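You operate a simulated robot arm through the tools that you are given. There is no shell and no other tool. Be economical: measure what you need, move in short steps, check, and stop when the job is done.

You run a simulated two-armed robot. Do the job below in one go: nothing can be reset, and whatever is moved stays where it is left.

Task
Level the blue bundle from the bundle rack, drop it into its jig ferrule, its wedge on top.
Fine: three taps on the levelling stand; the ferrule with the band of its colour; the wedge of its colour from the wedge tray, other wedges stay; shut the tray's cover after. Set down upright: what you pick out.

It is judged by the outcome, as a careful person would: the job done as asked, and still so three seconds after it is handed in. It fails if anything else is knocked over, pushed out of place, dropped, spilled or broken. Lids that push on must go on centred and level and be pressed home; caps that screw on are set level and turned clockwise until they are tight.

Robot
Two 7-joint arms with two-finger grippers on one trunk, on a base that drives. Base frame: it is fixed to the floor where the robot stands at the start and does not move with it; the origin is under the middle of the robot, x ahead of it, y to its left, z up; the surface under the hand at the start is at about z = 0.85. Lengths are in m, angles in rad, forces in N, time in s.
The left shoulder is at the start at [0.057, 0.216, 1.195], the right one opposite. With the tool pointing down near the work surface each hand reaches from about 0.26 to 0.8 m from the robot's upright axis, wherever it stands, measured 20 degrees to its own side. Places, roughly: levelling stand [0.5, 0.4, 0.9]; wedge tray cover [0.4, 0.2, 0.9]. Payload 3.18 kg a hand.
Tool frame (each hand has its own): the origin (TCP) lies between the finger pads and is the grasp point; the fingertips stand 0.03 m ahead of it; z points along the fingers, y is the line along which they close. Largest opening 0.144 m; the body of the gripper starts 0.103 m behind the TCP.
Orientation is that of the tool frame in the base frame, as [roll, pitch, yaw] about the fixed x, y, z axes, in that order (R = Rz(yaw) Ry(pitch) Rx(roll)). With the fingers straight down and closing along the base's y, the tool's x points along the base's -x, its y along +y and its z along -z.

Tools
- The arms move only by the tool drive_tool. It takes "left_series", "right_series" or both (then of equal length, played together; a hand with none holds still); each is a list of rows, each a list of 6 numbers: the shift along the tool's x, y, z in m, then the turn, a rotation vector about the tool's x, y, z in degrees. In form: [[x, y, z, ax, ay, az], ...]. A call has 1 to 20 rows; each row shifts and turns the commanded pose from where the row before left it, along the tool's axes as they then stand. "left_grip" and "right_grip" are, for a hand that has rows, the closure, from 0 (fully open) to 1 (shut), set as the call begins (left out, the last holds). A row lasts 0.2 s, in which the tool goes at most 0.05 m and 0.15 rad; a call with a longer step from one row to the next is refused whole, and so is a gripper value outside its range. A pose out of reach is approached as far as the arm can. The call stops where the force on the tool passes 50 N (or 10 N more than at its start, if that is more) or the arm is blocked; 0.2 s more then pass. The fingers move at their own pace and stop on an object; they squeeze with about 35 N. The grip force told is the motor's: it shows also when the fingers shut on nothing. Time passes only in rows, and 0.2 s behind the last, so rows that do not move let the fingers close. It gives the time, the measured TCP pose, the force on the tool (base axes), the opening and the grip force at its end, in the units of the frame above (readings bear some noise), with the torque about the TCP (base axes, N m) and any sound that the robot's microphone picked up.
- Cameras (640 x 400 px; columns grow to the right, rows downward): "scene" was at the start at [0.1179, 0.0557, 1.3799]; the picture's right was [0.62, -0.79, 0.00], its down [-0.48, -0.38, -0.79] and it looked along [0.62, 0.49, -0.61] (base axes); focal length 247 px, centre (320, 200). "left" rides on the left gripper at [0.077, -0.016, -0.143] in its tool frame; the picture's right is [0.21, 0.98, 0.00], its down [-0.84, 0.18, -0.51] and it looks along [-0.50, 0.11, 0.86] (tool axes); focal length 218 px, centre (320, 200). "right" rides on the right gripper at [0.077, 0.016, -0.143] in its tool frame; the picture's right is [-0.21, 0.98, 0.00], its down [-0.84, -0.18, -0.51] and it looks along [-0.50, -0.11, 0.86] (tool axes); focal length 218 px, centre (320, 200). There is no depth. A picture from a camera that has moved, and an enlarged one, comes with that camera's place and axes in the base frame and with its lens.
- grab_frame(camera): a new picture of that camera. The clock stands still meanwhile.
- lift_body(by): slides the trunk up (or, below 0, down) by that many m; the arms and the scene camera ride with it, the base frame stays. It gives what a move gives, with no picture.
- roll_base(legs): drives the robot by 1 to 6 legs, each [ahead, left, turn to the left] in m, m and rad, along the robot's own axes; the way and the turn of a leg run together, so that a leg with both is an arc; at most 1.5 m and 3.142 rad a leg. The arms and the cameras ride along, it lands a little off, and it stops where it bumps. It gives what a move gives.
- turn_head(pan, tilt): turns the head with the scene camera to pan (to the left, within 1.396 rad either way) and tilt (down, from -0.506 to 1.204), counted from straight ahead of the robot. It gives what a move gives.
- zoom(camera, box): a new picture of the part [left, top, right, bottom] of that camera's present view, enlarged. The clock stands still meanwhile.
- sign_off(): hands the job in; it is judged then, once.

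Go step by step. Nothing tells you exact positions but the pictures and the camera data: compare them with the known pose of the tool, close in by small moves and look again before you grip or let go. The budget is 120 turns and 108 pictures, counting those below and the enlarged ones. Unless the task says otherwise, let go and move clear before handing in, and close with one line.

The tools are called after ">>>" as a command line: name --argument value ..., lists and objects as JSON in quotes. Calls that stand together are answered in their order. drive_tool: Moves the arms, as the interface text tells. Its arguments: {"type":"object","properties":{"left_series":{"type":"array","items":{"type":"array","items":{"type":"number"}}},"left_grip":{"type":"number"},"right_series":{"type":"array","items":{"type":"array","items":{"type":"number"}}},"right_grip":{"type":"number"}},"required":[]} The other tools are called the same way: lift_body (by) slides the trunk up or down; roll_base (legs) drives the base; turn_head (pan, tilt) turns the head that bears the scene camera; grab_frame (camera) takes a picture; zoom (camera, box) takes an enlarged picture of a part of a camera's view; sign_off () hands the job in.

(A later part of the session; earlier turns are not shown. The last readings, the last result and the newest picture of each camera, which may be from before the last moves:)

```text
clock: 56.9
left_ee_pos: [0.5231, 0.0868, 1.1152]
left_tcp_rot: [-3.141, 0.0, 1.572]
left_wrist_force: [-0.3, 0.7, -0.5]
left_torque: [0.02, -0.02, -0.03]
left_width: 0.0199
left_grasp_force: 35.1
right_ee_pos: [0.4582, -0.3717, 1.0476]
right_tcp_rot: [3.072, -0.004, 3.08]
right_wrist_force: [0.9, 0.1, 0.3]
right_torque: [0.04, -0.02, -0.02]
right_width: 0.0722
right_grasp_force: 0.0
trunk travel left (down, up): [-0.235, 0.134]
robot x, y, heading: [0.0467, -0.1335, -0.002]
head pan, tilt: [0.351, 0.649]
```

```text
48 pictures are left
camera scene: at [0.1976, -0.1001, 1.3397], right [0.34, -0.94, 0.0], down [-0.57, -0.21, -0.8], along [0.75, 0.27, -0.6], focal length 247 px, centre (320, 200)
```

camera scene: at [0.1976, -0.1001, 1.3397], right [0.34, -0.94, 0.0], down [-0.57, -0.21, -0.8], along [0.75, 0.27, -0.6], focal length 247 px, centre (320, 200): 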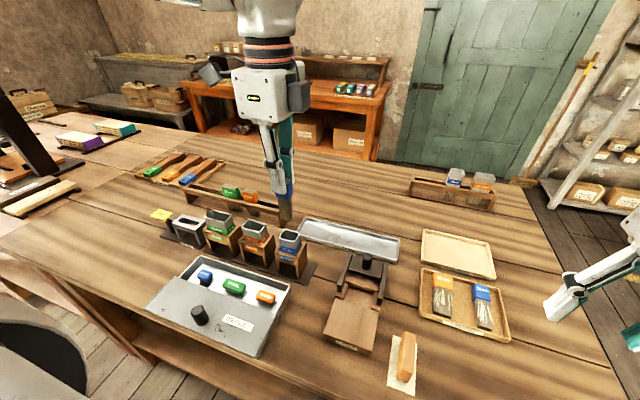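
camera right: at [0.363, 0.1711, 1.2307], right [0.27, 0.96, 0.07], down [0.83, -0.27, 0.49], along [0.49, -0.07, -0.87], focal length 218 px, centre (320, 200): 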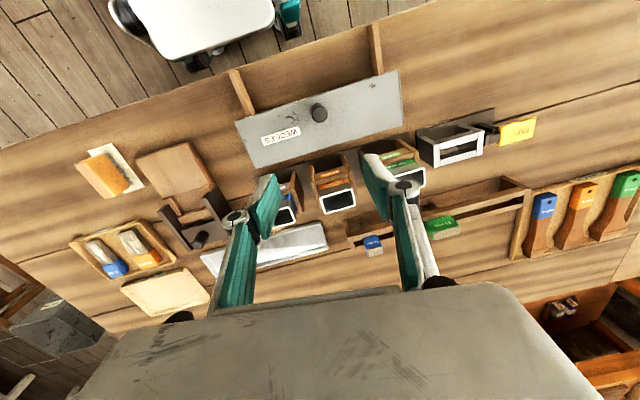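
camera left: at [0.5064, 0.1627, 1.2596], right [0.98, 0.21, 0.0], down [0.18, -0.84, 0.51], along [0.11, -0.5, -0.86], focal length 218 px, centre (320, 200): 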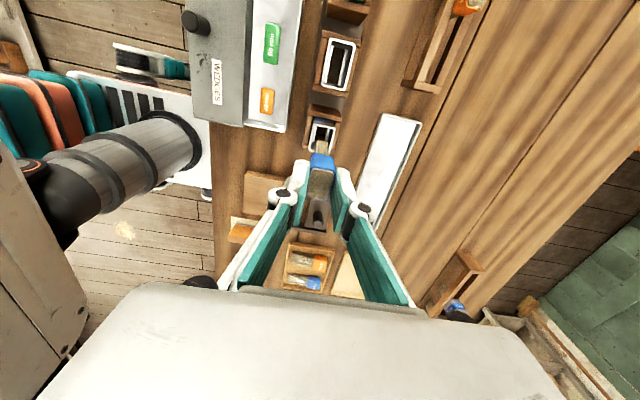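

All views agree on [0.524, 0.087]. I'll lower the bristles to just above the rim and verify alignment enlarged.

>>> drive_tool --left_series '[[0, 0.001, 0.02, 0, 0, 0], [0, 0, 0.015, 0, 0, 0]]'

>>> zoom --camera "scene" --box '[250, 190, 330, 240]'

>>> zoom --camera "left" --box '[280, 90, 360, 190]'

```text
clock: 57.5
left_ee_pos: [0.5255, 0.0884, 1.0799]
left_tcp_rot: [-3.139, 0.002, 1.572]
left_wrist_force: [-0.5, -0.2, -0.8]
left_torque: [0.03, 0.0, 0.02]
left_width: 0.0199
left_grasp_force: 35.1
right_ee_pos: [0.4604, -0.371, 1.0472]
right_tcp_rot: [3.073, -0.004, 3.08]
right_wrist_force: [-0.1, 0.4, -0.5]
right_torque: [-0.01, 0.01, -0.02]
right_width: 0.0719
right_grasp_force: 0.1
trunk travel left (down, up): [-0.235, 0.134]
robot x, y, heading: [0.049, -0.1309, 0.001]
head pan, tilt: [0.351, 0.649]
```

```text
8.00 times, centred on (290, 215) of scene
camera zoom: at [0.1986, -0.0995, 1.3395], right [0.34, -0.94, 0.0], down [-0.57, -0.21, -0.8], along [0.75, 0.27, -0.6], focal length 1978 px, centre (560, 80)
```

zoom: 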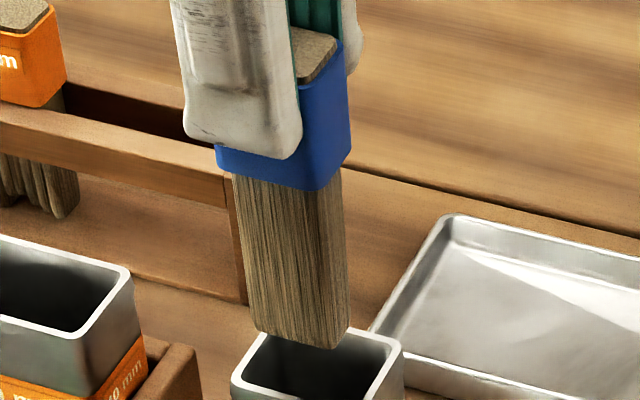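

```text
4.00 times, centred on (320, 140) of left
camera zoom: at [0.5082, 0.1646, 1.2238], right [0.98, 0.21, 0.0], down [0.18, -0.84, 0.51], along [0.11, -0.5, -0.86], focal length 873 px, centre (320, 440)
```

zoom: 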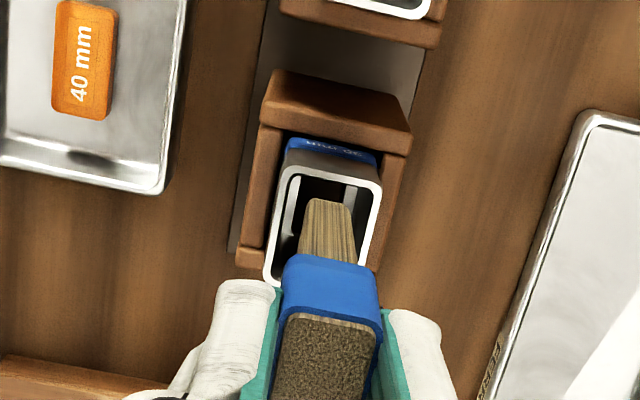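

Alignment is within a few millimetres. I'll nudge and lower the bristles into the ferrule.

>>> drive_tool --left_series '[[-0.003, -0.0015, 0, 0, 0, 0], [0, 0, 0.015, 0, 0, 0], [0, 0, 0.015, 0, 0, 0]]'

>>> zoom --camera "scene" --box '[250, 190, 330, 240]'

>>> zoom --camera "left" --box '[280, 90, 360, 190]'

```text
clock: 58.3
left_ee_pos: [0.523, 0.0852, 1.0508]
left_tcp_rot: [-3.14, 0.003, 1.571]
left_wrist_force: [0.6, -0.1, -0.4]
left_torque: [0.0, -0.01, -0.01]
left_width: 0.0198
left_grasp_force: 35.1
right_ee_pos: [0.4593, -0.3714, 1.0479]
right_tcp_rot: [3.071, -0.004, 3.079]
right_wrist_force: [-0.6, 0.4, 0.7]
right_torque: [-0.01, 0.04, 0.01]
right_width: 0.072
right_grasp_force: 0.1
trunk travel left (down, up): [-0.235, 0.134]
robot x, y, heading: [0.0474, -0.1308, -0.0]
head pan, tilt: [0.351, 0.649]
```

```text
8.00 times, centred on (290, 215) of scene
camera zoom: at [0.1986, -0.0996, 1.3395], right [0.34, -0.94, 0.0], down [-0.57, -0.21, -0.8], along [0.75, 0.27, -0.6], focal length 1978 px, centre (560, 80)
```

zoom: 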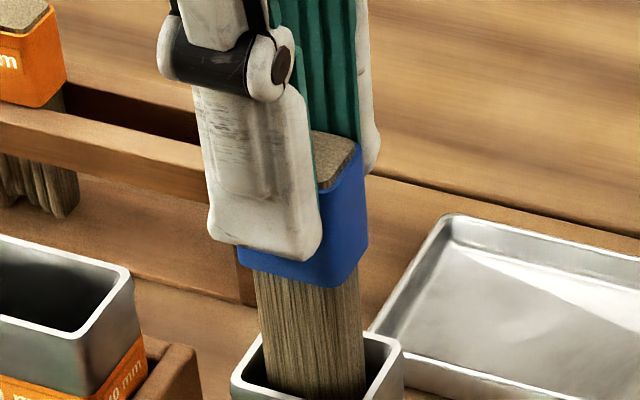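

```text
4.00 times, centred on (320, 140) of left
camera zoom: at [0.5079, 0.1617, 1.1939], right [0.98, 0.21, 0.0], down [0.18, -0.84, 0.51], along [0.1, -0.5, -0.86], focal length 873 px, centre (320, 440)
```

zoom: 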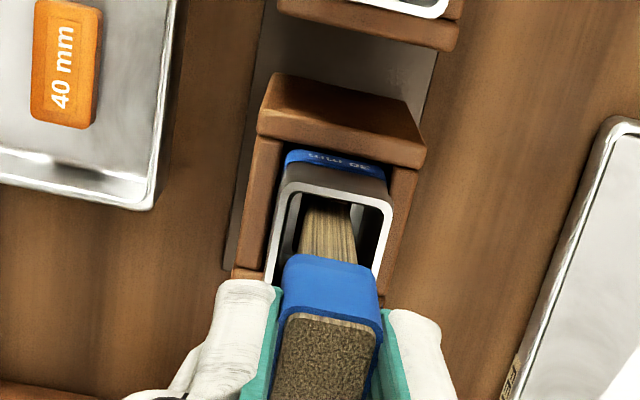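

The bristles are inside and centred. I'll lower until the band reaches the rim and check again.

>>> drive_tool --left_series '[[0, 0, 0.015, 0, 0, 0], [0, 0, 0.012, 0, 0, 0]]'

>>> zoom --camera "scene" --box '[250, 200, 330, 250]'

>>> zoom --camera "left" --box '[280, 100, 360, 200]'

```text
clock: 58.9
left_ee_pos: [0.5235, 0.0846, 1.022]
left_tcp_rot: [-3.138, 0.001, 1.574]
left_wrist_force: [0.7, 0.0, -0.7]
left_torque: [0.01, -0.04, 0.02]
left_width: 0.0198
left_grasp_force: 34.6
right_ee_pos: [0.4602, -0.3713, 1.0475]
right_tcp_rot: [3.072, -0.004, 3.08]
right_wrist_force: [0.1, 0.3, -0.3]
right_torque: [0.0, 0.01, 0.03]
right_width: 0.072
right_grasp_force: 0.1
trunk travel left (down, up): [-0.235, 0.134]
robot x, y, heading: [0.0474, -0.132, 0.002]
head pan, tilt: [0.351, 0.649]
```

```text
8.00 times, centred on (290, 225) of scene
camera zoom: at [0.1984, -0.0997, 1.3395], right [0.34, -0.94, 0.0], down [-0.57, -0.21, -0.8], along [0.75, 0.27, -0.6], focal length 1978 px, centre (560, 0)
```

zoom: 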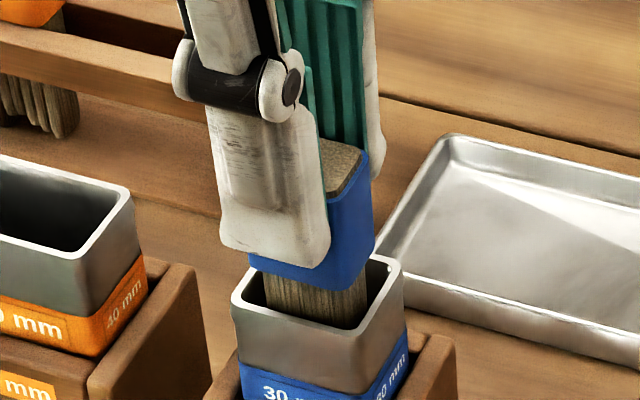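

```text
4.00 times, centred on (320, 150) of left
camera zoom: at [0.5067, 0.1612, 1.1663], right [0.98, 0.21, 0.0], down [0.18, -0.84, 0.51], along [0.11, -0.5, -0.86], focal length 873 px, centre (320, 400)
```

zoom: 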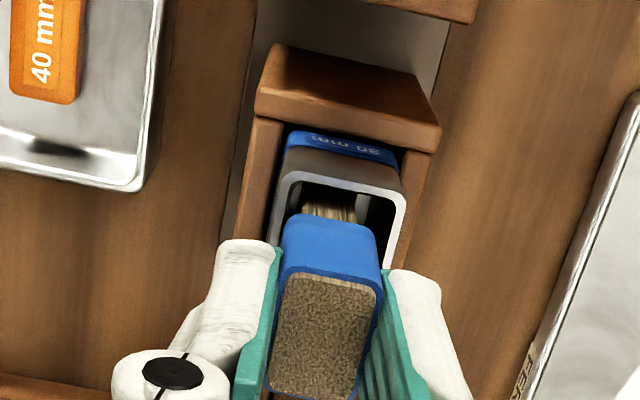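

The band is just above the rim with roughly even gaps. I'll nudge 1 mm forward and lower it in.

>>> drive_tool --left_series '[[0, 0.0015, 0, 0, 0, 0], [0, 0, 0.006, 0, 0, 0], [0, 0, 0.006, 0, 0, 0]]'

>>> zoom --camera "scene" --box '[250, 200, 330, 250]'

```text
clock: 59.7
left_ee_pos: [0.5229, 0.0858, 1.0123]
left_tcp_rot: [-3.139, 0.0, 1.57]
left_wrist_force: [-0.9, -0.4, -0.3]
left_torque: [0.0, 0.04, 0.04]
left_width: 0.0199
left_grasp_force: 35.2
right_ee_pos: [0.4593, -0.3716, 1.0483]
right_tcp_rot: [3.072, -0.002, 3.081]
right_wrist_force: [0.4, -0.6, 0.3]
right_torque: [-0.01, 0.04, 0.02]
right_width: 0.0721
right_grasp_force: 0.1
trunk travel left (down, up): [-0.235, 0.134]
robot x, y, heading: [0.0491, -0.1323, 0.004]
head pan, tilt: [0.351, 0.649]
```

```text
8.00 times, centred on (290, 225) of scene
camera zoom: at [0.1984, -0.0997, 1.3395], right [0.34, -0.94, 0.0], down [-0.57, -0.21, -0.8], along [0.75, 0.27, -0.6], focal length 1978 px, centre (560, 0)
```

zoom: 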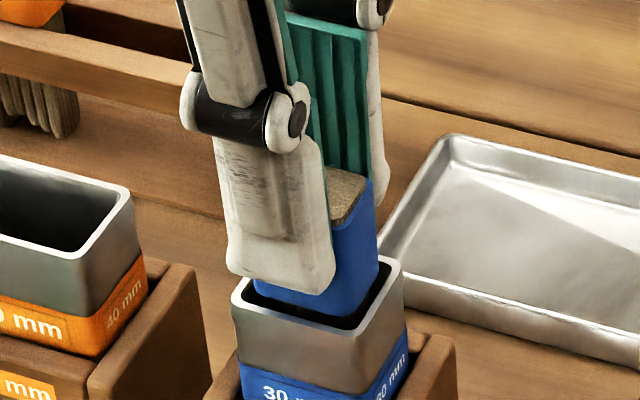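

The band is entering the ferrule. I'll lower another 10 mm, then release so it drops in.

>>> drive_tool --left_series '[[0, 0, 0.005, 0, 0, 0], [0, 0, 0.005, 0, 0, 0], [0, 0, 0, 0, 0, 0]]'

>>> zoom --camera "scene" --box '[250, 200, 330, 250]'

```text
clock: 60.5
left_ee_pos: [0.5228, 0.0842, 1.0006]
left_tcp_rot: [-3.141, 0.001, 1.57]
left_wrist_force: [0.2, -0.5, 0.6]
left_torque: [-0.01, 0.02, -0.02]
left_width: 0.0198
left_grasp_force: 35.2
right_ee_pos: [0.4594, -0.3723, 1.0484]
right_tcp_rot: [3.072, -0.003, 3.08]
right_wrist_force: [0.4, -0.1, 1.3]
right_torque: [-0.02, -0.01, -0.01]
right_width: 0.0719
right_grasp_force: 0.1
trunk travel left (down, up): [-0.235, 0.134]
robot x, y, heading: [0.0506, -0.1277, 0.002]
head pan, tilt: [0.351, 0.649]
```

```text
8.00 times, centred on (290, 225) of scene
camera zoom: at [0.1984, -0.0997, 1.3395], right [0.34, -0.94, 0.0], down [-0.57, -0.21, -0.8], along [0.75, 0.27, -0.6], focal length 1978 px, centre (560, 0)
```

zoom: 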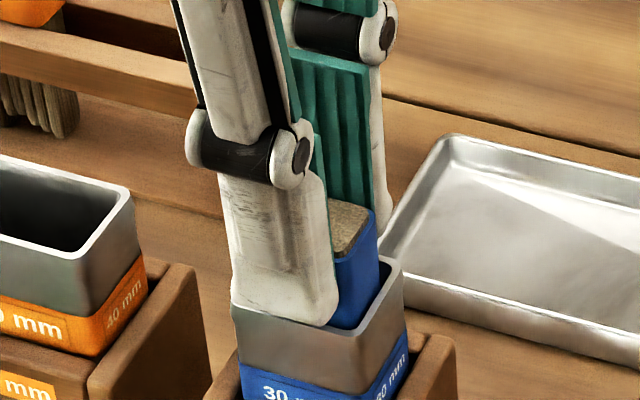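

It's well inside. Releasing, then rising clear.

>>> drive_tool --left_series '[[0, 0, 0, 0, 0, 0], [0, 0, 0, 0, 0, 0], [0, 0, -0.03, 0, 0, 0], [0, 0, -0.03, 0, 0, 0], [0, 0, -0.03, 0, 0, 0]]' --left_grip 0.65

>>> zoom --camera "scene" --box '[240, 200, 336, 260]'

>>> grab_frame --camera "left"

```text
clock: 61.7
left_ee_pos: [0.5228, 0.0838, 1.0933]
left_tcp_rot: [-3.142, 0.0, 1.57]
left_wrist_force: [-0.5, -0.6, 0.9]
left_torque: [0.03, 0.02, 0.0]
left_width: 0.0502
left_grasp_force: 0.1
right_ee_pos: [0.4587, -0.3725, 1.0482]
right_tcp_rot: [3.071, -0.005, 3.08]
right_wrist_force: [-0.5, -0.2, -0.2]
right_torque: [0.0, -0.01, 0.01]
right_width: 0.0721
right_grasp_force: 0.0
trunk travel left (down, up): [-0.235, 0.134]
robot x, y, heading: [0.0456, -0.1297, 0.002]
head pan, tilt: [0.351, 0.649]
```

```text
6.67 times, centred on (288, 230) of scene
camera zoom: at [0.1979, -0.0999, 1.3397], right [0.34, -0.94, 0.0], down [-0.57, -0.21, -0.8], along [0.75, 0.27, -0.6], focal length 1648 px, centre (533, 0)
```

zoom: 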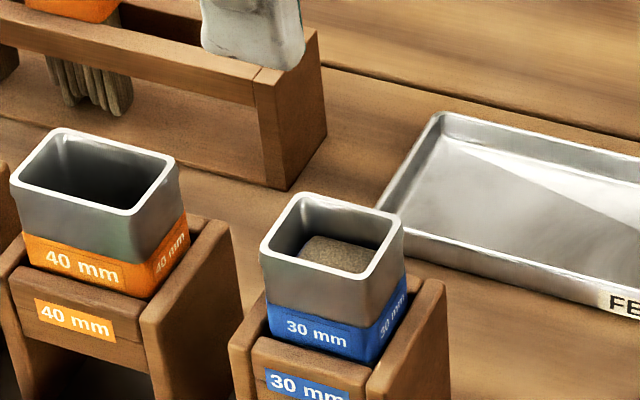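

```text
38 pictures are left
camera left: at [0.5073, 0.1595, 1.237], right [0.98, 0.21, 0.0], down [0.18, -0.84, 0.51], along [0.1, -0.5, -0.86], focal length 218 px, centre (320, 200)
```

left: 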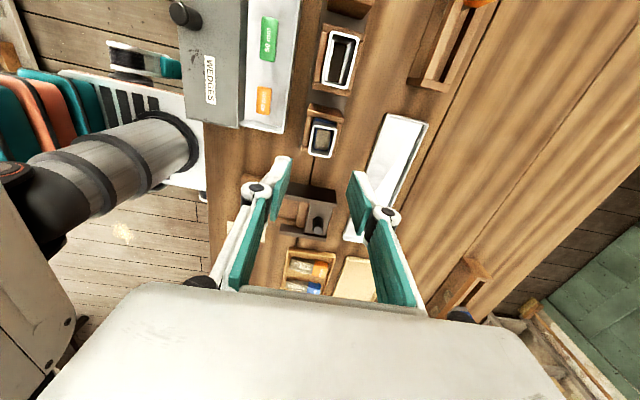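

The bundle dropped in and sits upright below the rim. For the wedge, near [0.429, 0.259, 0.87], I'll bring the base left and back with the hand high.

>>> roll_base --legs '[[-0.08, 0.1, 0]]'

>>> drive_tool --left_series '[[0.035, -0.003, 0.005, 0, 0, 0], [0.035, -0.005, 0.01, 0, 0, 0], [0, 0, 0.02, 0, 0, 0], [0, 0, 0.02, 0, 0, 0]]'

>>> grab_frame --camera "left"

```text
clock: 63.2
left_ee_pos: [0.4448, 0.1844, 1.092]
left_tcp_rot: [-3.14, 0.003, 1.573]
left_wrist_force: [-0.2, 0.7, -0.5]
left_torque: [-0.02, 0.02, -0.01]
left_width: 0.0505
left_grasp_force: 0.0
right_ee_pos: [0.3809, -0.2715, 1.0479]
right_tcp_rot: [3.072, -0.003, 3.082]
right_wrist_force: [0.0, -0.7, 0.4]
right_torque: [-0.02, -0.02, -0.02]
right_width: 0.0719
right_grasp_force: 0.2
trunk travel left (down, up): [-0.235, 0.134]
robot x, y, heading: [-0.0343, -0.0312, 0.004]
head pan, tilt: [0.351, 0.649]
```

```text
clock: 64.2
left_ee_pos: [0.4369, 0.2536, 1.0363]
left_tcp_rot: [-3.14, 0.002, 1.574]
left_wrist_force: [-0.6, -0.1, 0.0]
left_torque: [0.01, -0.03, -0.01]
left_width: 0.0504
left_grasp_force: 0.0
right_ee_pos: [0.3817, -0.2721, 1.0476]
right_tcp_rot: [3.073, -0.004, 3.082]
right_wrist_force: [0.2, -0.4, -0.5]
right_torque: [-0.02, 0.03, -0.01]
right_width: 0.0722
right_grasp_force: 0.0
trunk travel left (down, up): [-0.235, 0.134]
robot x, y, heading: [-0.0342, -0.0309, 0.002]
head pan, tilt: [0.351, 0.649]
```

```text
37 pictures are left
camera left: at [0.4194, 0.3308, 1.1806], right [0.98, 0.21, 0.0], down [0.18, -0.84, 0.51], along [0.11, -0.5, -0.86], focal length 218 px, centre (320, 200)
```

left: 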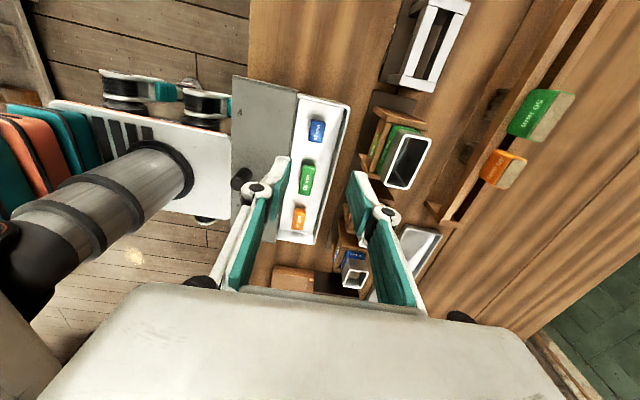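

The blue wedge is at about [0.431, 0.2585]. I'll line up over it, lower the trunk for low reach, narrow the fingers, and take a closer look.

>>> drive_tool --left_series '[[0.005, -0.004, 0, 0, 0, 0], [0, 0, 0, 0, 0, 0]]' --left_grip 0.8

>>> lift_body --by -0.08

>>> zoom --camera "left" --box '[264, 90, 392, 190]'

```text
clock: 64.8
left_ee_pos: [0.4331, 0.2596, 1.0378]
left_tcp_rot: [-3.139, 0.0, 1.574]
left_wrist_force: [0.0, -0.4, 0.3]
left_torque: [0.0, 0.01, -0.04]
left_width: 0.0286
left_grasp_force: 0.1
right_ee_pos: [0.3821, -0.2714, 1.0477]
right_tcp_rot: [3.072, -0.003, 3.081]
right_wrist_force: [-0.6, 0.6, -0.4]
right_torque: [0.01, 0.01, -0.01]
right_width: 0.0718
right_grasp_force: 0.0
trunk travel left (down, up): [-0.235, 0.134]
robot x, y, heading: [-0.0339, -0.0325, 0.002]
head pan, tilt: [0.351, 0.649]
```

```text
clock: 66.0
left_ee_pos: [0.4309, 0.2597, 0.9596]
left_tcp_rot: [3.14, 0.001, 1.572]
left_wrist_force: [0.2, 0.4, 0.6]
left_torque: [0.02, -0.02, 0.03]
left_width: 0.029
left_grasp_force: 0.0
right_ee_pos: [0.3799, -0.2708, 0.9698]
right_tcp_rot: [3.071, 0.001, 3.082]
right_wrist_force: [-0.8, -0.1, -0.4]
right_torque: [0.01, -0.03, -0.04]
right_width: 0.072
right_grasp_force: 0.0
trunk travel left (down, up): [-0.155, 0.214]
robot x, y, heading: [-0.0306, -0.0278, 0.005]
head pan, tilt: [0.351, 0.649]
```

```text
4.00 times, centred on (328, 140) of left
camera zoom: at [0.4142, 0.3352, 1.103], right [0.98, 0.21, 0.0], down [0.18, -0.84, 0.51], along [0.11, -0.5, -0.86], focal length 873 px, centre (288, 440)
```

zoom: 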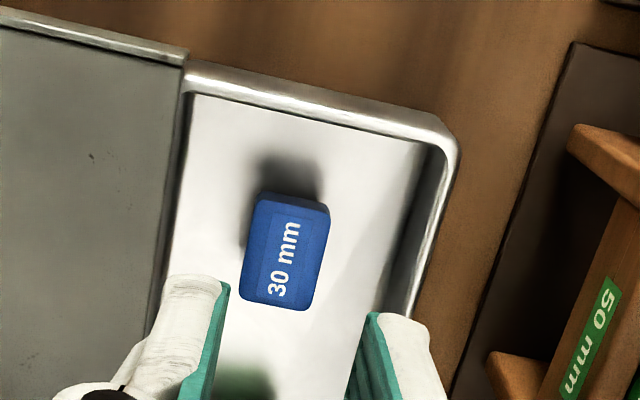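

The wedge is about 30 x 20 mm with room on both sides, and it's centred under the hand. I'll descend with a 36 mm opening.

>>> drive_tool --left_series '[[0, 0, 0, 0, 0, 0], [0, 0, 0.02, 0, 0, 0], [0, 0, 0.02, 0, 0, 0], [0, 0, 0.01, 0, 0, 0]]' --left_grip 0.75

>>> zoom --camera "left" --box '[256, 120, 384, 220]'

>>> grab_frame --camera "scene"

```text
clock: 67.0
left_ee_pos: [0.4323, 0.2598, 0.9074]
left_tcp_rot: [-3.139, 0.001, 1.575]
left_wrist_force: [0.6, 0.3, 0.9]
left_torque: [-0.03, -0.02, -0.02]
left_width: 0.0358
left_grasp_force: 0.1
right_ee_pos: [0.382, -0.2709, 0.9677]
right_tcp_rot: [3.073, -0.003, 3.081]
right_wrist_force: [-0.7, 0.3, 0.6]
right_torque: [-0.01, 0.01, 0.02]
right_width: 0.0719
right_grasp_force: 0.0
trunk travel left (down, up): [-0.155, 0.214]
robot x, y, heading: [-0.0296, -0.0312, 0.005]
head pan, tilt: [0.351, 0.649]
```

```text
4.00 times, centred on (320, 170) of left
camera zoom: at [0.415, 0.3363, 1.0521], right [0.98, 0.21, 0.0], down [0.18, -0.84, 0.51], along [0.11, -0.5, -0.86], focal length 873 px, centre (320, 320)
```

zoom: 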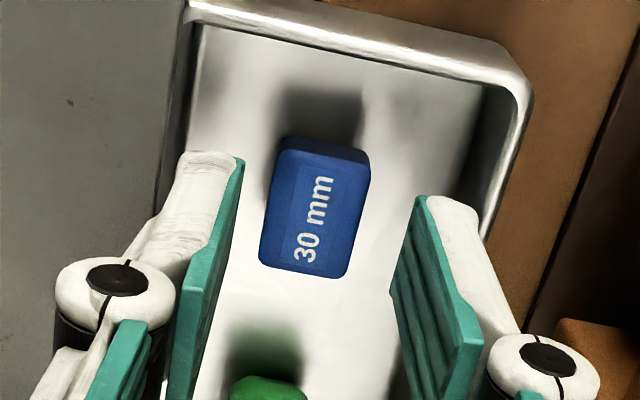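

```text
34 pictures are left
camera scene: at [0.1872, 0.0004, 1.2536], right [0.35, -0.94, 0.0], down [-0.57, -0.21, -0.8], along [0.75, 0.28, -0.6], focal length 247 px, centre (320, 200)
```

scene: 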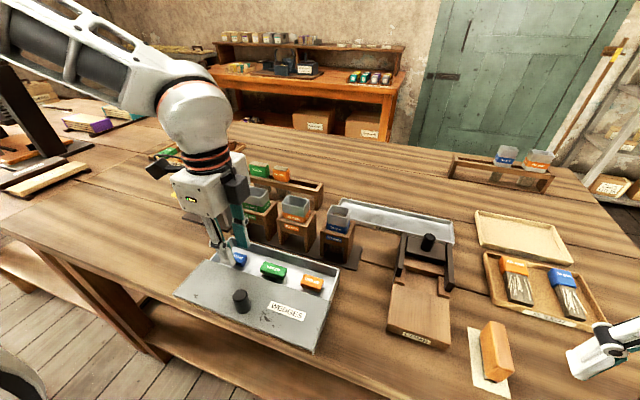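

>>> drive_tool --left_series '[[0.001, -0.001, 0.006, 0, 0, 0], [0, 0, 0.005, 0, 0, 0]]'

>>> drive_tool --left_series '[[0, 0, 0, 0, 0, 0], [0, 0, 0, 0, 0, 0], [0, 0, 0, 0, 0, 0]]' --left_grip 1.0

>>> drive_tool --left_series '[[0, 0, -0.02, 0, 0, 0], [0, 0, -0.03, 0, 0, 0], [0, 0, -0.04, 0, 0, 0]]'

>>> zoom --camera "left" --box '[256, 120, 384, 220]'

>>> zoom --camera "scene" --box '[180, 190, 308, 290]'

```text
clock: 67.6
left_ee_pos: [0.43, 0.261, 0.896]
left_tcp_rot: [-3.139, 0.0, 1.574]
left_wrist_force: [-1.0, -0.3, -0.1]
left_torque: [0.0, -0.01, 0.0]
left_width: 0.0361
left_grasp_force: 0.0
right_ee_pos: [0.381, -0.2706, 0.9674]
right_tcp_rot: [3.072, -0.002, 3.083]
right_wrist_force: [0.1, -0.5, 0.7]
right_torque: [0.0, 0.0, -0.04]
right_width: 0.0722
right_grasp_force: 0.0
trunk travel left (down, up): [-0.155, 0.214]
robot x, y, heading: [-0.0297, -0.0332, 0.002]
head pan, tilt: [0.351, 0.649]
```

```text
clock: 68.4
left_ee_pos: [0.4307, 0.2597, 0.8972]
left_tcp_rot: [-3.139, -0.001, 1.575]
left_wrist_force: [-0.9, 0.6, 1.0]
left_torque: [0.01, -0.02, -0.01]
left_width: 0.0198
left_grasp_force: 35.0
right_ee_pos: [0.3811, -0.271, 0.9678]
right_tcp_rot: [3.073, -0.003, 3.081]
right_wrist_force: [0.3, 0.0, -0.1]
right_torque: [0.0, 0.01, 0.02]
right_width: 0.0719
right_grasp_force: 0.0
trunk travel left (down, up): [-0.155, 0.214]
robot x, y, heading: [-0.0347, -0.0333, 0.002]
head pan, tilt: [0.351, 0.649]
```

```text
clock: 69.2
left_ee_pos: [0.432, 0.2598, 0.9877]
left_tcp_rot: [3.141, 0.0, 1.574]
left_wrist_force: [0.9, 0.6, 0.2]
left_torque: [-0.01, -0.03, -0.01]
left_width: 0.0197
left_grasp_force: 34.9
right_ee_pos: [0.3801, -0.2706, 0.9686]
right_tcp_rot: [3.071, -0.003, 3.082]
right_wrist_force: [0.4, -0.4, 0.0]
right_torque: [-0.02, -0.02, 0.03]
right_width: 0.072
right_grasp_force: 0.2
trunk travel left (down, up): [-0.155, 0.214]
robot x, y, heading: [-0.0286, -0.0337, 0.001]
head pan, tilt: [0.351, 0.649]
```

```text
4.00 times, centred on (320, 170) of left
camera zoom: at [0.4141, 0.336, 1.1312], right [0.98, 0.21, 0.0], down [0.18, -0.84, 0.51], along [0.11, -0.5, -0.86], focal length 873 px, centre (320, 320)
```

zoom: 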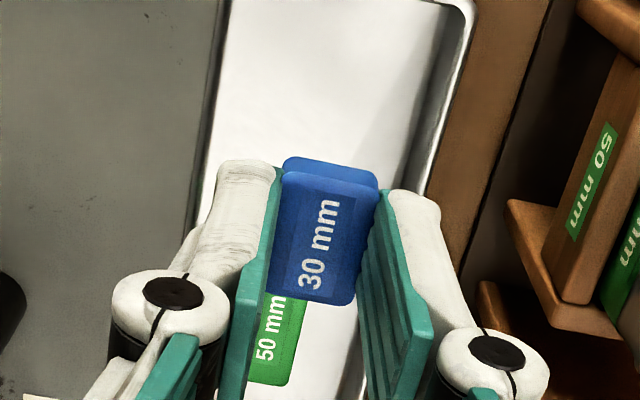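

```text
4.00 times, centred on (244, 240) of scene
camera zoom: at [0.1863, 0.0002, 1.2539], right [0.35, -0.94, 0.0], down [-0.57, -0.21, -0.8], along [0.75, 0.28, -0.6], focal length 989 px, centre (624, 40)
```

zoom: 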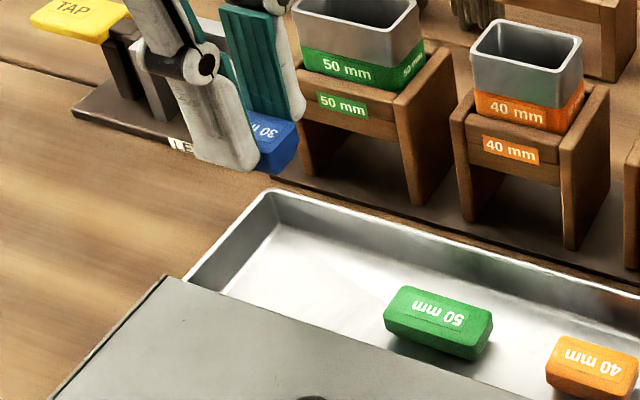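

The wedge is held firmly and level. I'll raise the trunk, roll back to the ferrule position, and move over the blue ferrule.

>>> lift_body --by 0.09

>>> roll_base --legs '[[0.08, -0.1, 0]]'

```text
clock: 70.4
left_ee_pos: [0.4323, 0.2602, 1.0753]
left_tcp_rot: [-3.139, -0.001, 1.574]
left_wrist_force: [0.3, 0.3, 0.3]
left_torque: [-0.01, 0.02, 0.0]
left_width: 0.0199
left_grasp_force: 35.3
right_ee_pos: [0.381, -0.271, 1.0577]
right_tcp_rot: [3.073, -0.004, 3.082]
right_wrist_force: [0.7, 0.1, 0.0]
right_torque: [-0.01, 0.03, 0.01]
right_width: 0.0717
right_grasp_force: 0.0
trunk travel left (down, up): [-0.245, 0.124]
robot x, y, heading: [-0.0313, -0.0329, 0.001]
head pan, tilt: [0.351, 0.649]
```

```text
clock: 72.0
left_ee_pos: [0.5122, 0.1568, 1.0757]
left_tcp_rot: [-3.14, 0.0, 1.572]
left_wrist_force: [-0.3, -0.3, -0.6]
left_torque: [0.04, 0.03, -0.02]
left_width: 0.0198
left_grasp_force: 35.1
right_ee_pos: [0.461, -0.3734, 1.0574]
right_tcp_rot: [3.071, -0.002, 3.08]
right_wrist_force: [1.0, -0.4, -1.3]
right_torque: [0.03, 0.02, 0.0]
right_width: 0.0722
right_grasp_force: 0.1
trunk travel left (down, up): [-0.245, 0.124]
robot x, y, heading: [0.0487, -0.134, 0.002]
head pan, tilt: [0.351, 0.649]
```

>>> drive_tool --left_series '[[-0.035, 0.005, 0, 0, 0, 0], [-0.036, 0.006, 0, 0, 0, 0], [0, 0, 0.025, 0, 0, 0], [0, 0, 0.025, 0, 0, 0]]'

>>> zoom --camera "scene" --box '[250, 200, 330, 250]'

>>> zoom --camera "left" --box '[280, 100, 360, 200]'

```text
clock: 73.0
left_ee_pos: [0.5268, 0.0871, 1.0248]
left_tcp_rot: [-3.141, 0.0, 1.573]
left_wrist_force: [0.5, 1.3, -0.1]
left_torque: [0.03, -0.02, -0.02]
left_width: 0.0198
left_grasp_force: 35.0
right_ee_pos: [0.4614, -0.3727, 1.0564]
right_tcp_rot: [3.071, -0.004, 3.08]
right_wrist_force: [0.4, 0.6, -0.8]
right_torque: [0.02, 0.04, -0.01]
right_width: 0.0721
right_grasp_force: 0.0
trunk travel left (down, up): [-0.245, 0.124]
robot x, y, heading: [0.049, -0.1313, 0.0]
head pan, tilt: [0.351, 0.649]
```

```text
8.00 times, centred on (290, 225) of scene
camera zoom: at [0.1941, -0.102, 1.3497], right [0.34, -0.94, 0.0], down [-0.57, -0.21, -0.8], along [0.75, 0.27, -0.61], focal length 1978 px, centre (560, 0)
```

zoom: 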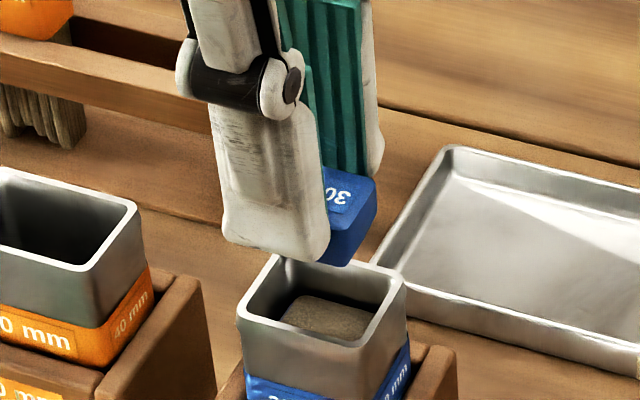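

```text
4.00 times, centred on (320, 150) of left
camera zoom: at [0.51, 0.1635, 1.1693], right [0.98, 0.21, 0.0], down [0.18, -0.84, 0.51], along [0.11, -0.5, -0.86], focal length 873 px, centre (320, 400)
```

zoom: 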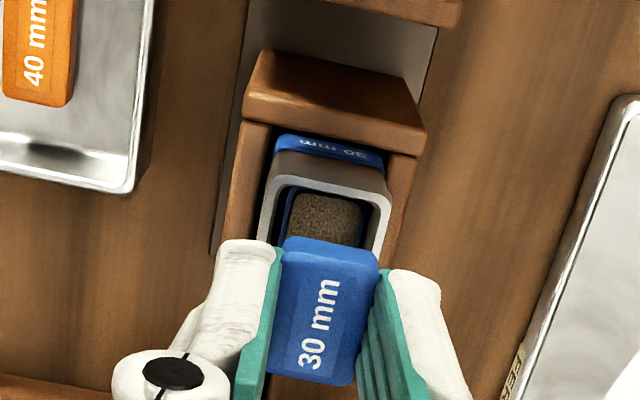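

The wedge is lined up with the ferrule, with the bundle's top visible inside. I'll nudge slightly and lower it in.

>>> drive_tool --left_series '[[0.0015, -0.001, 0, 0, 0, 0], [0, 0, 0.009, 0, 0, 0], [0, 0, 0.008, 0, 0, 0], [0, 0, 0, 0, 0, 0]]'

>>> zoom --camera "scene" --box '[250, 200, 330, 250]'

>>> zoom --camera "left" --box '[280, 110, 360, 210]'

```text
clock: 74.0
left_ee_pos: [0.5226, 0.0867, 1.0101]
left_tcp_rot: [-3.139, 0.002, 1.573]
left_wrist_force: [-0.5, -0.3, -0.1]
left_torque: [0.03, -0.02, -0.02]
left_width: 0.0196
left_grasp_force: 34.9
right_ee_pos: [0.4602, -0.3746, 1.0579]
right_tcp_rot: [3.072, -0.005, 3.081]
right_wrist_force: [-0.4, 0.5, 0.5]
right_torque: [-0.03, 0.02, 0.04]
right_width: 0.0719
right_grasp_force: 0.2
trunk travel left (down, up): [-0.245, 0.124]
robot x, y, heading: [0.0481, -0.1346, -0.001]
head pan, tilt: [0.351, 0.649]
```

```text
8.00 times, centred on (290, 225) of scene
camera zoom: at [0.1932, -0.1019, 1.3499], right [0.34, -0.94, 0.0], down [-0.57, -0.21, -0.8], along [0.75, 0.27, -0.6], focal length 1978 px, centre (560, 0)
```

zoom: 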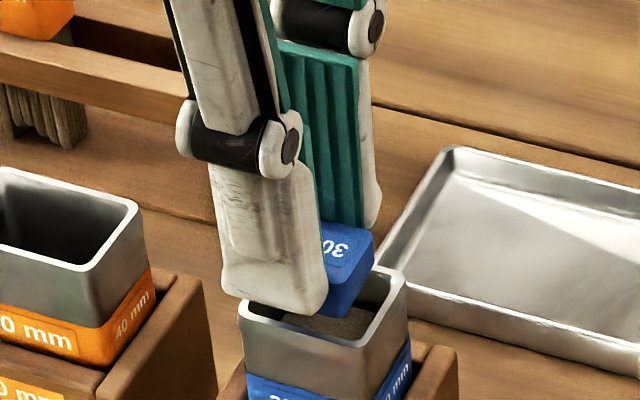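

```text
4.00 times, centred on (320, 160) of left
camera zoom: at [0.5063, 0.1641, 1.1534], right [0.98, 0.21, 0.0], down [0.18, -0.84, 0.51], along [0.11, -0.5, -0.86], focal length 873 px, centre (320, 360)
```

zoom: 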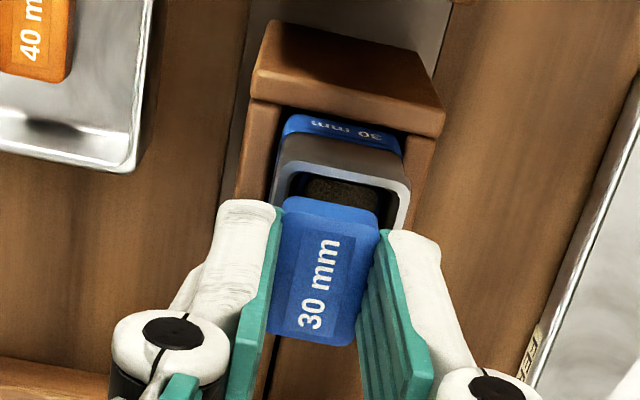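

I'll nudge 3 mm forward to centre it in the opening, then lower on.

>>> drive_tool --left_series '[[0, 0.003, 0, 0, 0, 0], [0, 0, 0.006, 0, 0, 0], [0, 0, 0.005, 0, 0, 0], [0, 0, 0, 0, 0, 0]]'

>>> zoom --camera "scene" --box '[250, 200, 330, 250]'

>>> zoom --camera "left" --box '[280, 110, 360, 210]'

```text
clock: 75.0
left_ee_pos: [0.5247, 0.0892, 0.9979]
left_tcp_rot: [-3.139, 0.003, 1.571]
left_wrist_force: [-0.4, -0.6, -0.3]
left_torque: [-0.04, 0.03, 0.03]
left_width: 0.0199
left_grasp_force: 34.9
right_ee_pos: [0.4605, -0.3744, 1.0574]
right_tcp_rot: [3.073, -0.002, 3.081]
right_wrist_force: [0.5, -0.4, -0.1]
right_torque: [-0.02, 0.02, -0.01]
right_width: 0.0721
right_grasp_force: 0.0
trunk travel left (down, up): [-0.245, 0.124]
robot x, y, heading: [0.0483, -0.1347, 0.0]
head pan, tilt: [0.351, 0.649]
```

```text
8.00 times, centred on (290, 225) of scene
camera zoom: at [0.1933, -0.1019, 1.3499], right [0.34, -0.94, 0.0], down [-0.57, -0.21, -0.8], along [0.75, 0.27, -0.6], focal length 1978 px, centre (560, 0)
```

zoom: 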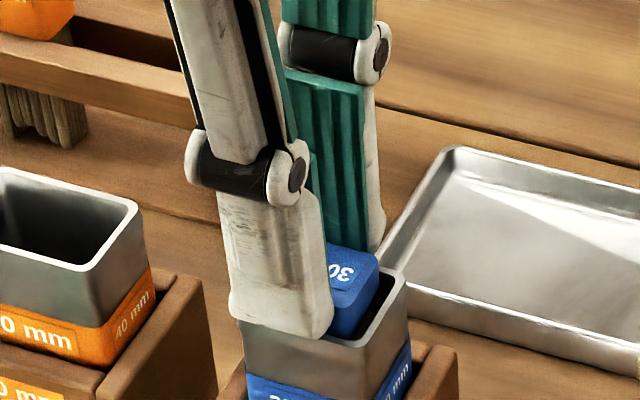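

```text
4.00 times, centred on (320, 160) of left
camera zoom: at [0.5085, 0.1643, 1.1425], right [0.98, 0.21, 0.0], down [0.18, -0.84, 0.51], along [0.11, -0.5, -0.86], focal length 873 px, centre (320, 360)
```

zoom: 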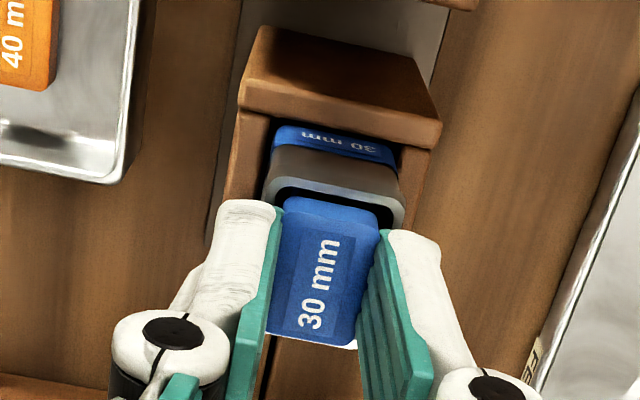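

The wedge is just entering and sits a little far left. I'll shift 3 mm right and lower slightly.

>>> drive_tool --left_series '[[-0.003, 0, 0, 0, 0, 0], [0, 0, 0.003, 0, 0, 0], [0, 0, 0, 0, 0, 0]]'

>>> zoom --camera "left" --box '[280, 110, 360, 210]'

>>> zoom --camera "scene" --box '[260, 205, 324, 245]'

```text
clock: 75.8
left_ee_pos: [0.5241, 0.0852, 0.9943]
left_tcp_rot: [-3.141, 0.002, 1.572]
left_wrist_force: [0.2, 0.4, -0.2]
left_torque: [-0.02, 0.0, 0.0]
left_width: 0.0199
left_grasp_force: 34.8
right_ee_pos: [0.4607, -0.3747, 1.0584]
right_tcp_rot: [3.074, -0.003, 3.081]
right_wrist_force: [0.3, -0.3, -0.1]
right_torque: [-0.01, 0.0, -0.01]
right_width: 0.0721
right_grasp_force: 0.1
trunk travel left (down, up): [-0.245, 0.124]
robot x, y, heading: [0.0476, -0.1333, -0.0]
head pan, tilt: [0.351, 0.649]
```

```text
4.00 times, centred on (320, 160) of left
camera zoom: at [0.508, 0.161, 1.139], right [0.98, 0.21, 0.0], down [0.18, -0.84, 0.51], along [0.11, -0.5, -0.86], focal length 873 px, centre (320, 360)
```

zoom: 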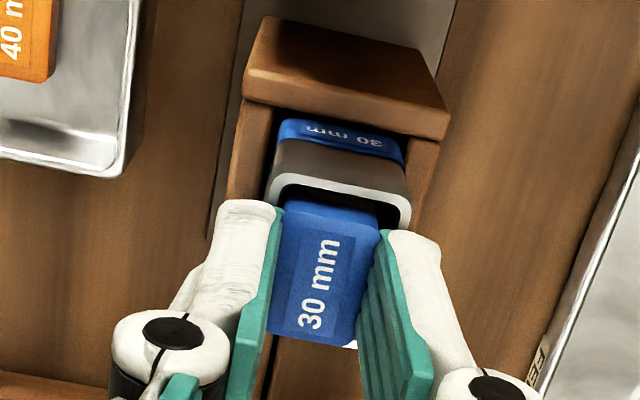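

```text
10.00 times, centred on (292, 225) of scene
camera zoom: at [0.1933, -0.1019, 1.3499], right [0.34, -0.94, 0.0], down [-0.57, -0.21, -0.8], along [0.75, 0.27, -0.6], focal length 2473 px, centre (600, -50)
```

zoom: 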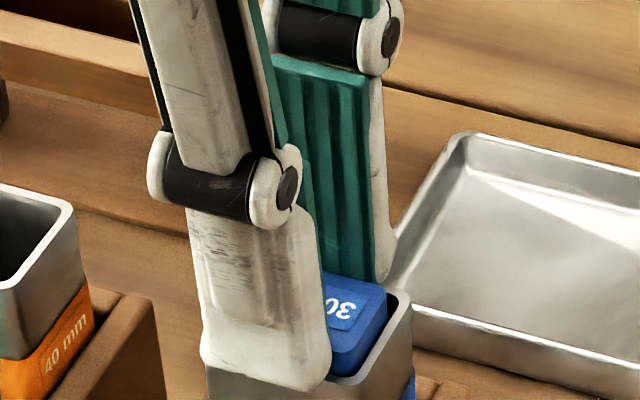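

The wedge's lower part is inside the ferrule, just above the bundle. Releasing and rising.

>>> drive_tool --left_series '[[0, 0.001, 0, 0, 0, 0], [0, 0, 0, 0, 0, 0], [0, 0, 0, 0, 0, 0], [0, 0, -0.03, 0, 0, 0], [0, 0, -0.03, 0, 0, 0], [0, 0, -0.03, 0, 0, 0]]' --left_grip 0.75

>>> zoom --camera "scene" --box '[250, 205, 330, 255]'

>>> zoom --camera "left" --box '[280, 90, 360, 190]'

```text
clock: 77.2
left_ee_pos: [0.523, 0.0838, 1.0877]
left_tcp_rot: [-3.139, 0.003, 1.572]
left_wrist_force: [-0.2, -0.3, 0.8]
left_torque: [0.02, -0.01, -0.01]
left_width: 0.036
left_grasp_force: 0.1
right_ee_pos: [0.4597, -0.3739, 1.0579]
right_tcp_rot: [3.071, -0.005, 3.081]
right_wrist_force: [-0.3, 1.0, -0.6]
right_torque: [0.02, 0.0, 0.01]
right_width: 0.0719
right_grasp_force: 0.0
trunk travel left (down, up): [-0.245, 0.124]
robot x, y, heading: [0.05, -0.1339, -0.002]
head pan, tilt: [0.351, 0.649]
```

```text
8.00 times, centred on (290, 230) of scene
camera zoom: at [0.1926, -0.1021, 1.35], right [0.34, -0.94, 0.0], down [-0.57, -0.21, -0.8], along [0.75, 0.27, -0.6], focal length 1978 px, centre (560, -40)
```

zoom: 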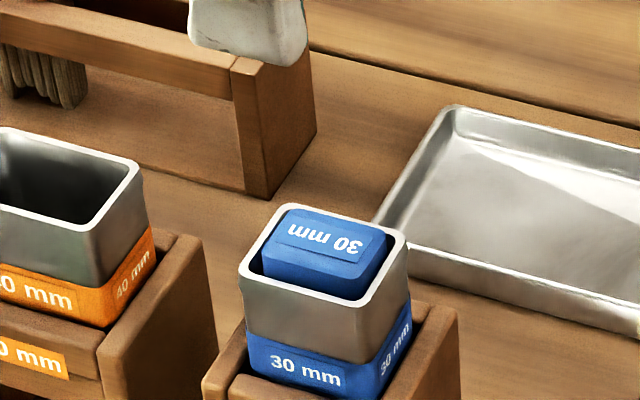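

```text
4.00 times, centred on (320, 140) of left
camera zoom: at [0.5068, 0.16, 1.2309], right [0.98, 0.21, 0.0], down [0.18, -0.84, 0.51], along [0.11, -0.5, -0.86], focal length 873 px, centre (320, 440)
```

zoom: 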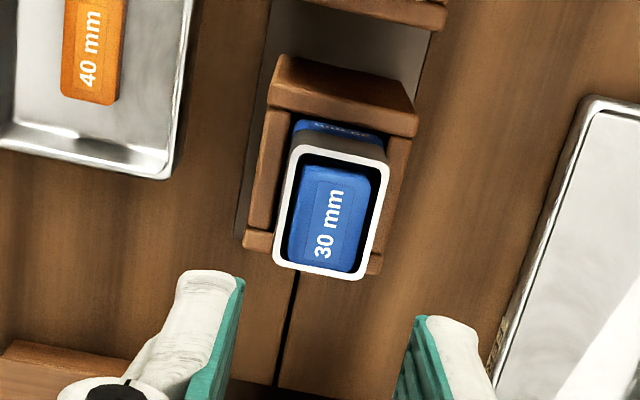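

The wedge sits level on the bundle inside the ferrule. Last, the cover: I'll roll back to where I opened it and bring the hand over the knob, near [0.34, 0.19].

>>> roll_base --legs '[[-0.14, 0.13, 0]]'

>>> drive_tool --left_series '[[-0.012, -0.02, 0, 0, 0, 0], [-0.012, -0.02, 0, 0, 0, 0], [0, 0, 0.03, 0, 0, 0], [0, 0, 0.03, 0, 0, 0], [0, 0, 0.03, 0, 0, 0]]' --left_grip 0.6

>>> grab_frame --camera "left"

```text
clock: 79.0
left_ee_pos: [0.3874, 0.216, 1.0865]
left_tcp_rot: [-3.14, 0.0, 1.573]
left_wrist_force: [-1.3, 1.0, -0.4]
left_torque: [-0.05, -0.01, 0.05]
left_width: 0.0361
left_grasp_force: 0.1
right_ee_pos: [0.3239, -0.2411, 1.0583]
right_tcp_rot: [3.072, -0.003, 3.08]
right_wrist_force: [-0.2, -0.2, -0.7]
right_torque: [0.0, -0.04, 0.01]
right_width: 0.0724
right_grasp_force: 0.0
trunk travel left (down, up): [-0.245, 0.124]
robot x, y, heading: [-0.0867, 0.0008, 0.004]
head pan, tilt: [0.351, 0.649]
```

```text
clock: 80.2
left_ee_pos: [0.3499, 0.1907, 0.9942]
left_tcp_rot: [-3.141, 0.001, 1.572]
left_wrist_force: [-0.3, 0.3, 0.0]
left_torque: [-0.01, 0.03, 0.0]
left_width: 0.0575
left_grasp_force: 0.0
right_ee_pos: [0.3256, -0.2423, 1.0571]
right_tcp_rot: [3.072, -0.002, 3.081]
right_wrist_force: [0.3, -0.1, -0.4]
right_torque: [0.01, 0.03, -0.01]
right_width: 0.0722
right_grasp_force: 0.1
trunk travel left (down, up): [-0.245, 0.124]
robot x, y, heading: [-0.0846, -0.0038, 0.004]
head pan, tilt: [0.351, 0.649]
```

```text
21 pictures are left
camera left: at [0.3337, 0.2673, 1.1381], right [0.98, 0.21, 0.0], down [0.18, -0.84, 0.51], along [0.1, -0.5, -0.86], focal length 218 px, centre (320, 200)
```

left: 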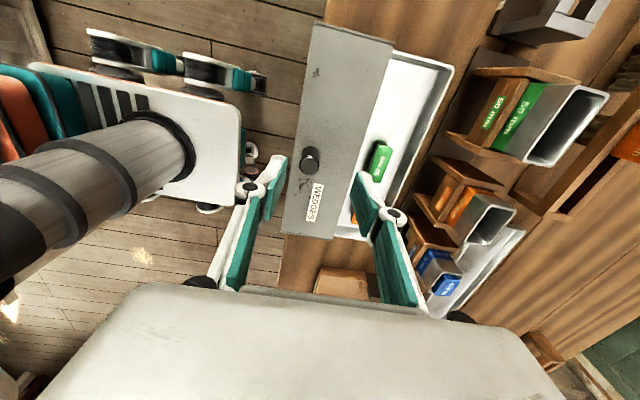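

The knob is about 1 cm nearer than the hand. I'll correct that, descend and grip it.

>>> drive_tool --left_series '[[0, -0.01, 0, 0, 0, 0], [0, 0, 0.035, 0, 0, 0], [0, 0, 0.035, 0, 0, 0]]'

>>> drive_tool --left_series '[[0, 0, 0, 0, 0, 0], [0, 0, 0, 0, 0, 0], [0, 0, 0, 0, 0, 0]]' --left_grip 1.0

```text
clock: 81.0
left_ee_pos: [0.3391, 0.1916, 0.9269]
left_tcp_rot: [-3.141, 0.0, 1.574]
left_wrist_force: [0.1, -0.2, 0.2]
left_torque: [0.02, 0.01, 0.0]
left_width: 0.0577
left_grasp_force: 0.0
right_ee_pos: [0.3254, -0.2425, 1.0562]
right_tcp_rot: [3.072, -0.002, 3.081]
right_wrist_force: [0.5, 0.2, 0.1]
right_torque: [0.02, 0.03, -0.01]
right_width: 0.0719
right_grasp_force: 0.0
trunk travel left (down, up): [-0.245, 0.124]
robot x, y, heading: [-0.0891, -0.0015, -0.001]
head pan, tilt: [0.351, 0.649]
```

```text
clock: 81.8
left_ee_pos: [0.3402, 0.1909, 0.9296]
left_tcp_rot: [3.139, 0.001, 1.573]
left_wrist_force: [12.2, 0.4, 2.1]
left_torque: [-0.13, -0.35, 0.11]
left_width: 0.0212
left_grasp_force: 45.3
right_ee_pos: [0.3256, -0.2426, 1.0575]
right_tcp_rot: [3.072, -0.006, 3.081]
right_wrist_force: [0.3, 0.5, 0.3]
right_torque: [0.01, -0.01, 0.01]
right_width: 0.0719
right_grasp_force: 0.1
trunk travel left (down, up): [-0.245, 0.124]
robot x, y, heading: [-0.087, 0.0028, -0.003]
head pan, tilt: [0.351, 0.649]
```

Gripped. I'll push the cover back in toward its closed position.

>>> drive_tool --left_series '[[0, 0.01, 0, 0, 0, 0], [0, 0.01, 0, 0, 0, 0], [0, 0.01, 0, 0, 0, 0], [0, 0.01, 0, 0, 0, 0], [0, 0.01, 0, 0, 0, 0], [0, 0.01, 0, 0, 0, 0], [0, 0.005, 0, 0, 0, 0], [0, 0.004, 0, 0, 0, 0]]'

>>> zoom --camera "scene" --box '[190, 200, 350, 310]'

```text
clock: 83.6
left_ee_pos: [0.4073, 0.191, 0.9266]
left_tcp_rot: [3.141, 0.001, 1.572]
left_wrist_force: [0.4, 12.1, 18.9]
left_torque: [0.34, 0.05, 0.05]
left_width: 0.0212
left_grasp_force: 45.2
right_ee_pos: [0.3247, -0.2409, 1.059]
right_tcp_rot: [3.07, -0.003, 3.08]
right_wrist_force: [0.5, 0.4, 0.3]
right_torque: [-0.01, -0.01, 0.04]
right_width: 0.072
right_grasp_force: 0.1
trunk travel left (down, up): [-0.245, 0.124]
robot x, y, heading: [-0.0909, -0.0031, 0.001]
head pan, tilt: [0.351, 0.649]
```

```text
3.64 times, centred on (270, 255) of scene
camera zoom: at [0.0562, 0.0302, 1.3501], right [0.34, -0.94, 0.0], down [-0.57, -0.21, -0.8], along [0.75, 0.27, -0.6], focal length 899 px, centre (502, 0)
```

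zoom: 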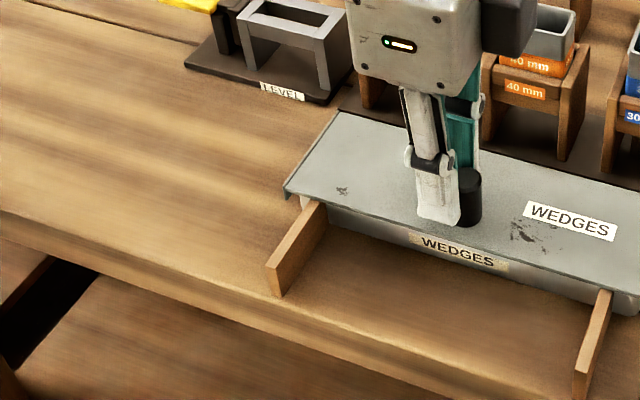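

It's nearly home. I'll push a few millimetres more to feel for the stop, then release.

>>> drive_tool --left_series '[[0, 0.003, 0, 0, 0, 0], [0, 0.003, 0, 0, 0, 0]]'

```text
clock: 84.2
left_ee_pos: [0.4114, 0.1919, 0.9269]
left_tcp_rot: [3.14, 0.001, 1.572]
left_wrist_force: [0.0, 14.5, 26.6]
left_torque: [0.06, -0.01, -0.01]
left_width: 0.0214
left_grasp_force: 45.1
right_ee_pos: [0.323, -0.2415, 1.0583]
right_tcp_rot: [3.073, -0.002, 3.079]
right_wrist_force: [-0.4, 0.6, 0.3]
right_torque: [0.0, 0.01, 0.02]
right_width: 0.072
right_grasp_force: 0.0
trunk travel left (down, up): [-0.245, 0.124]
robot x, y, heading: [-0.0899, -0.0023, 0.002]
head pan, tilt: [0.351, 0.649]
```

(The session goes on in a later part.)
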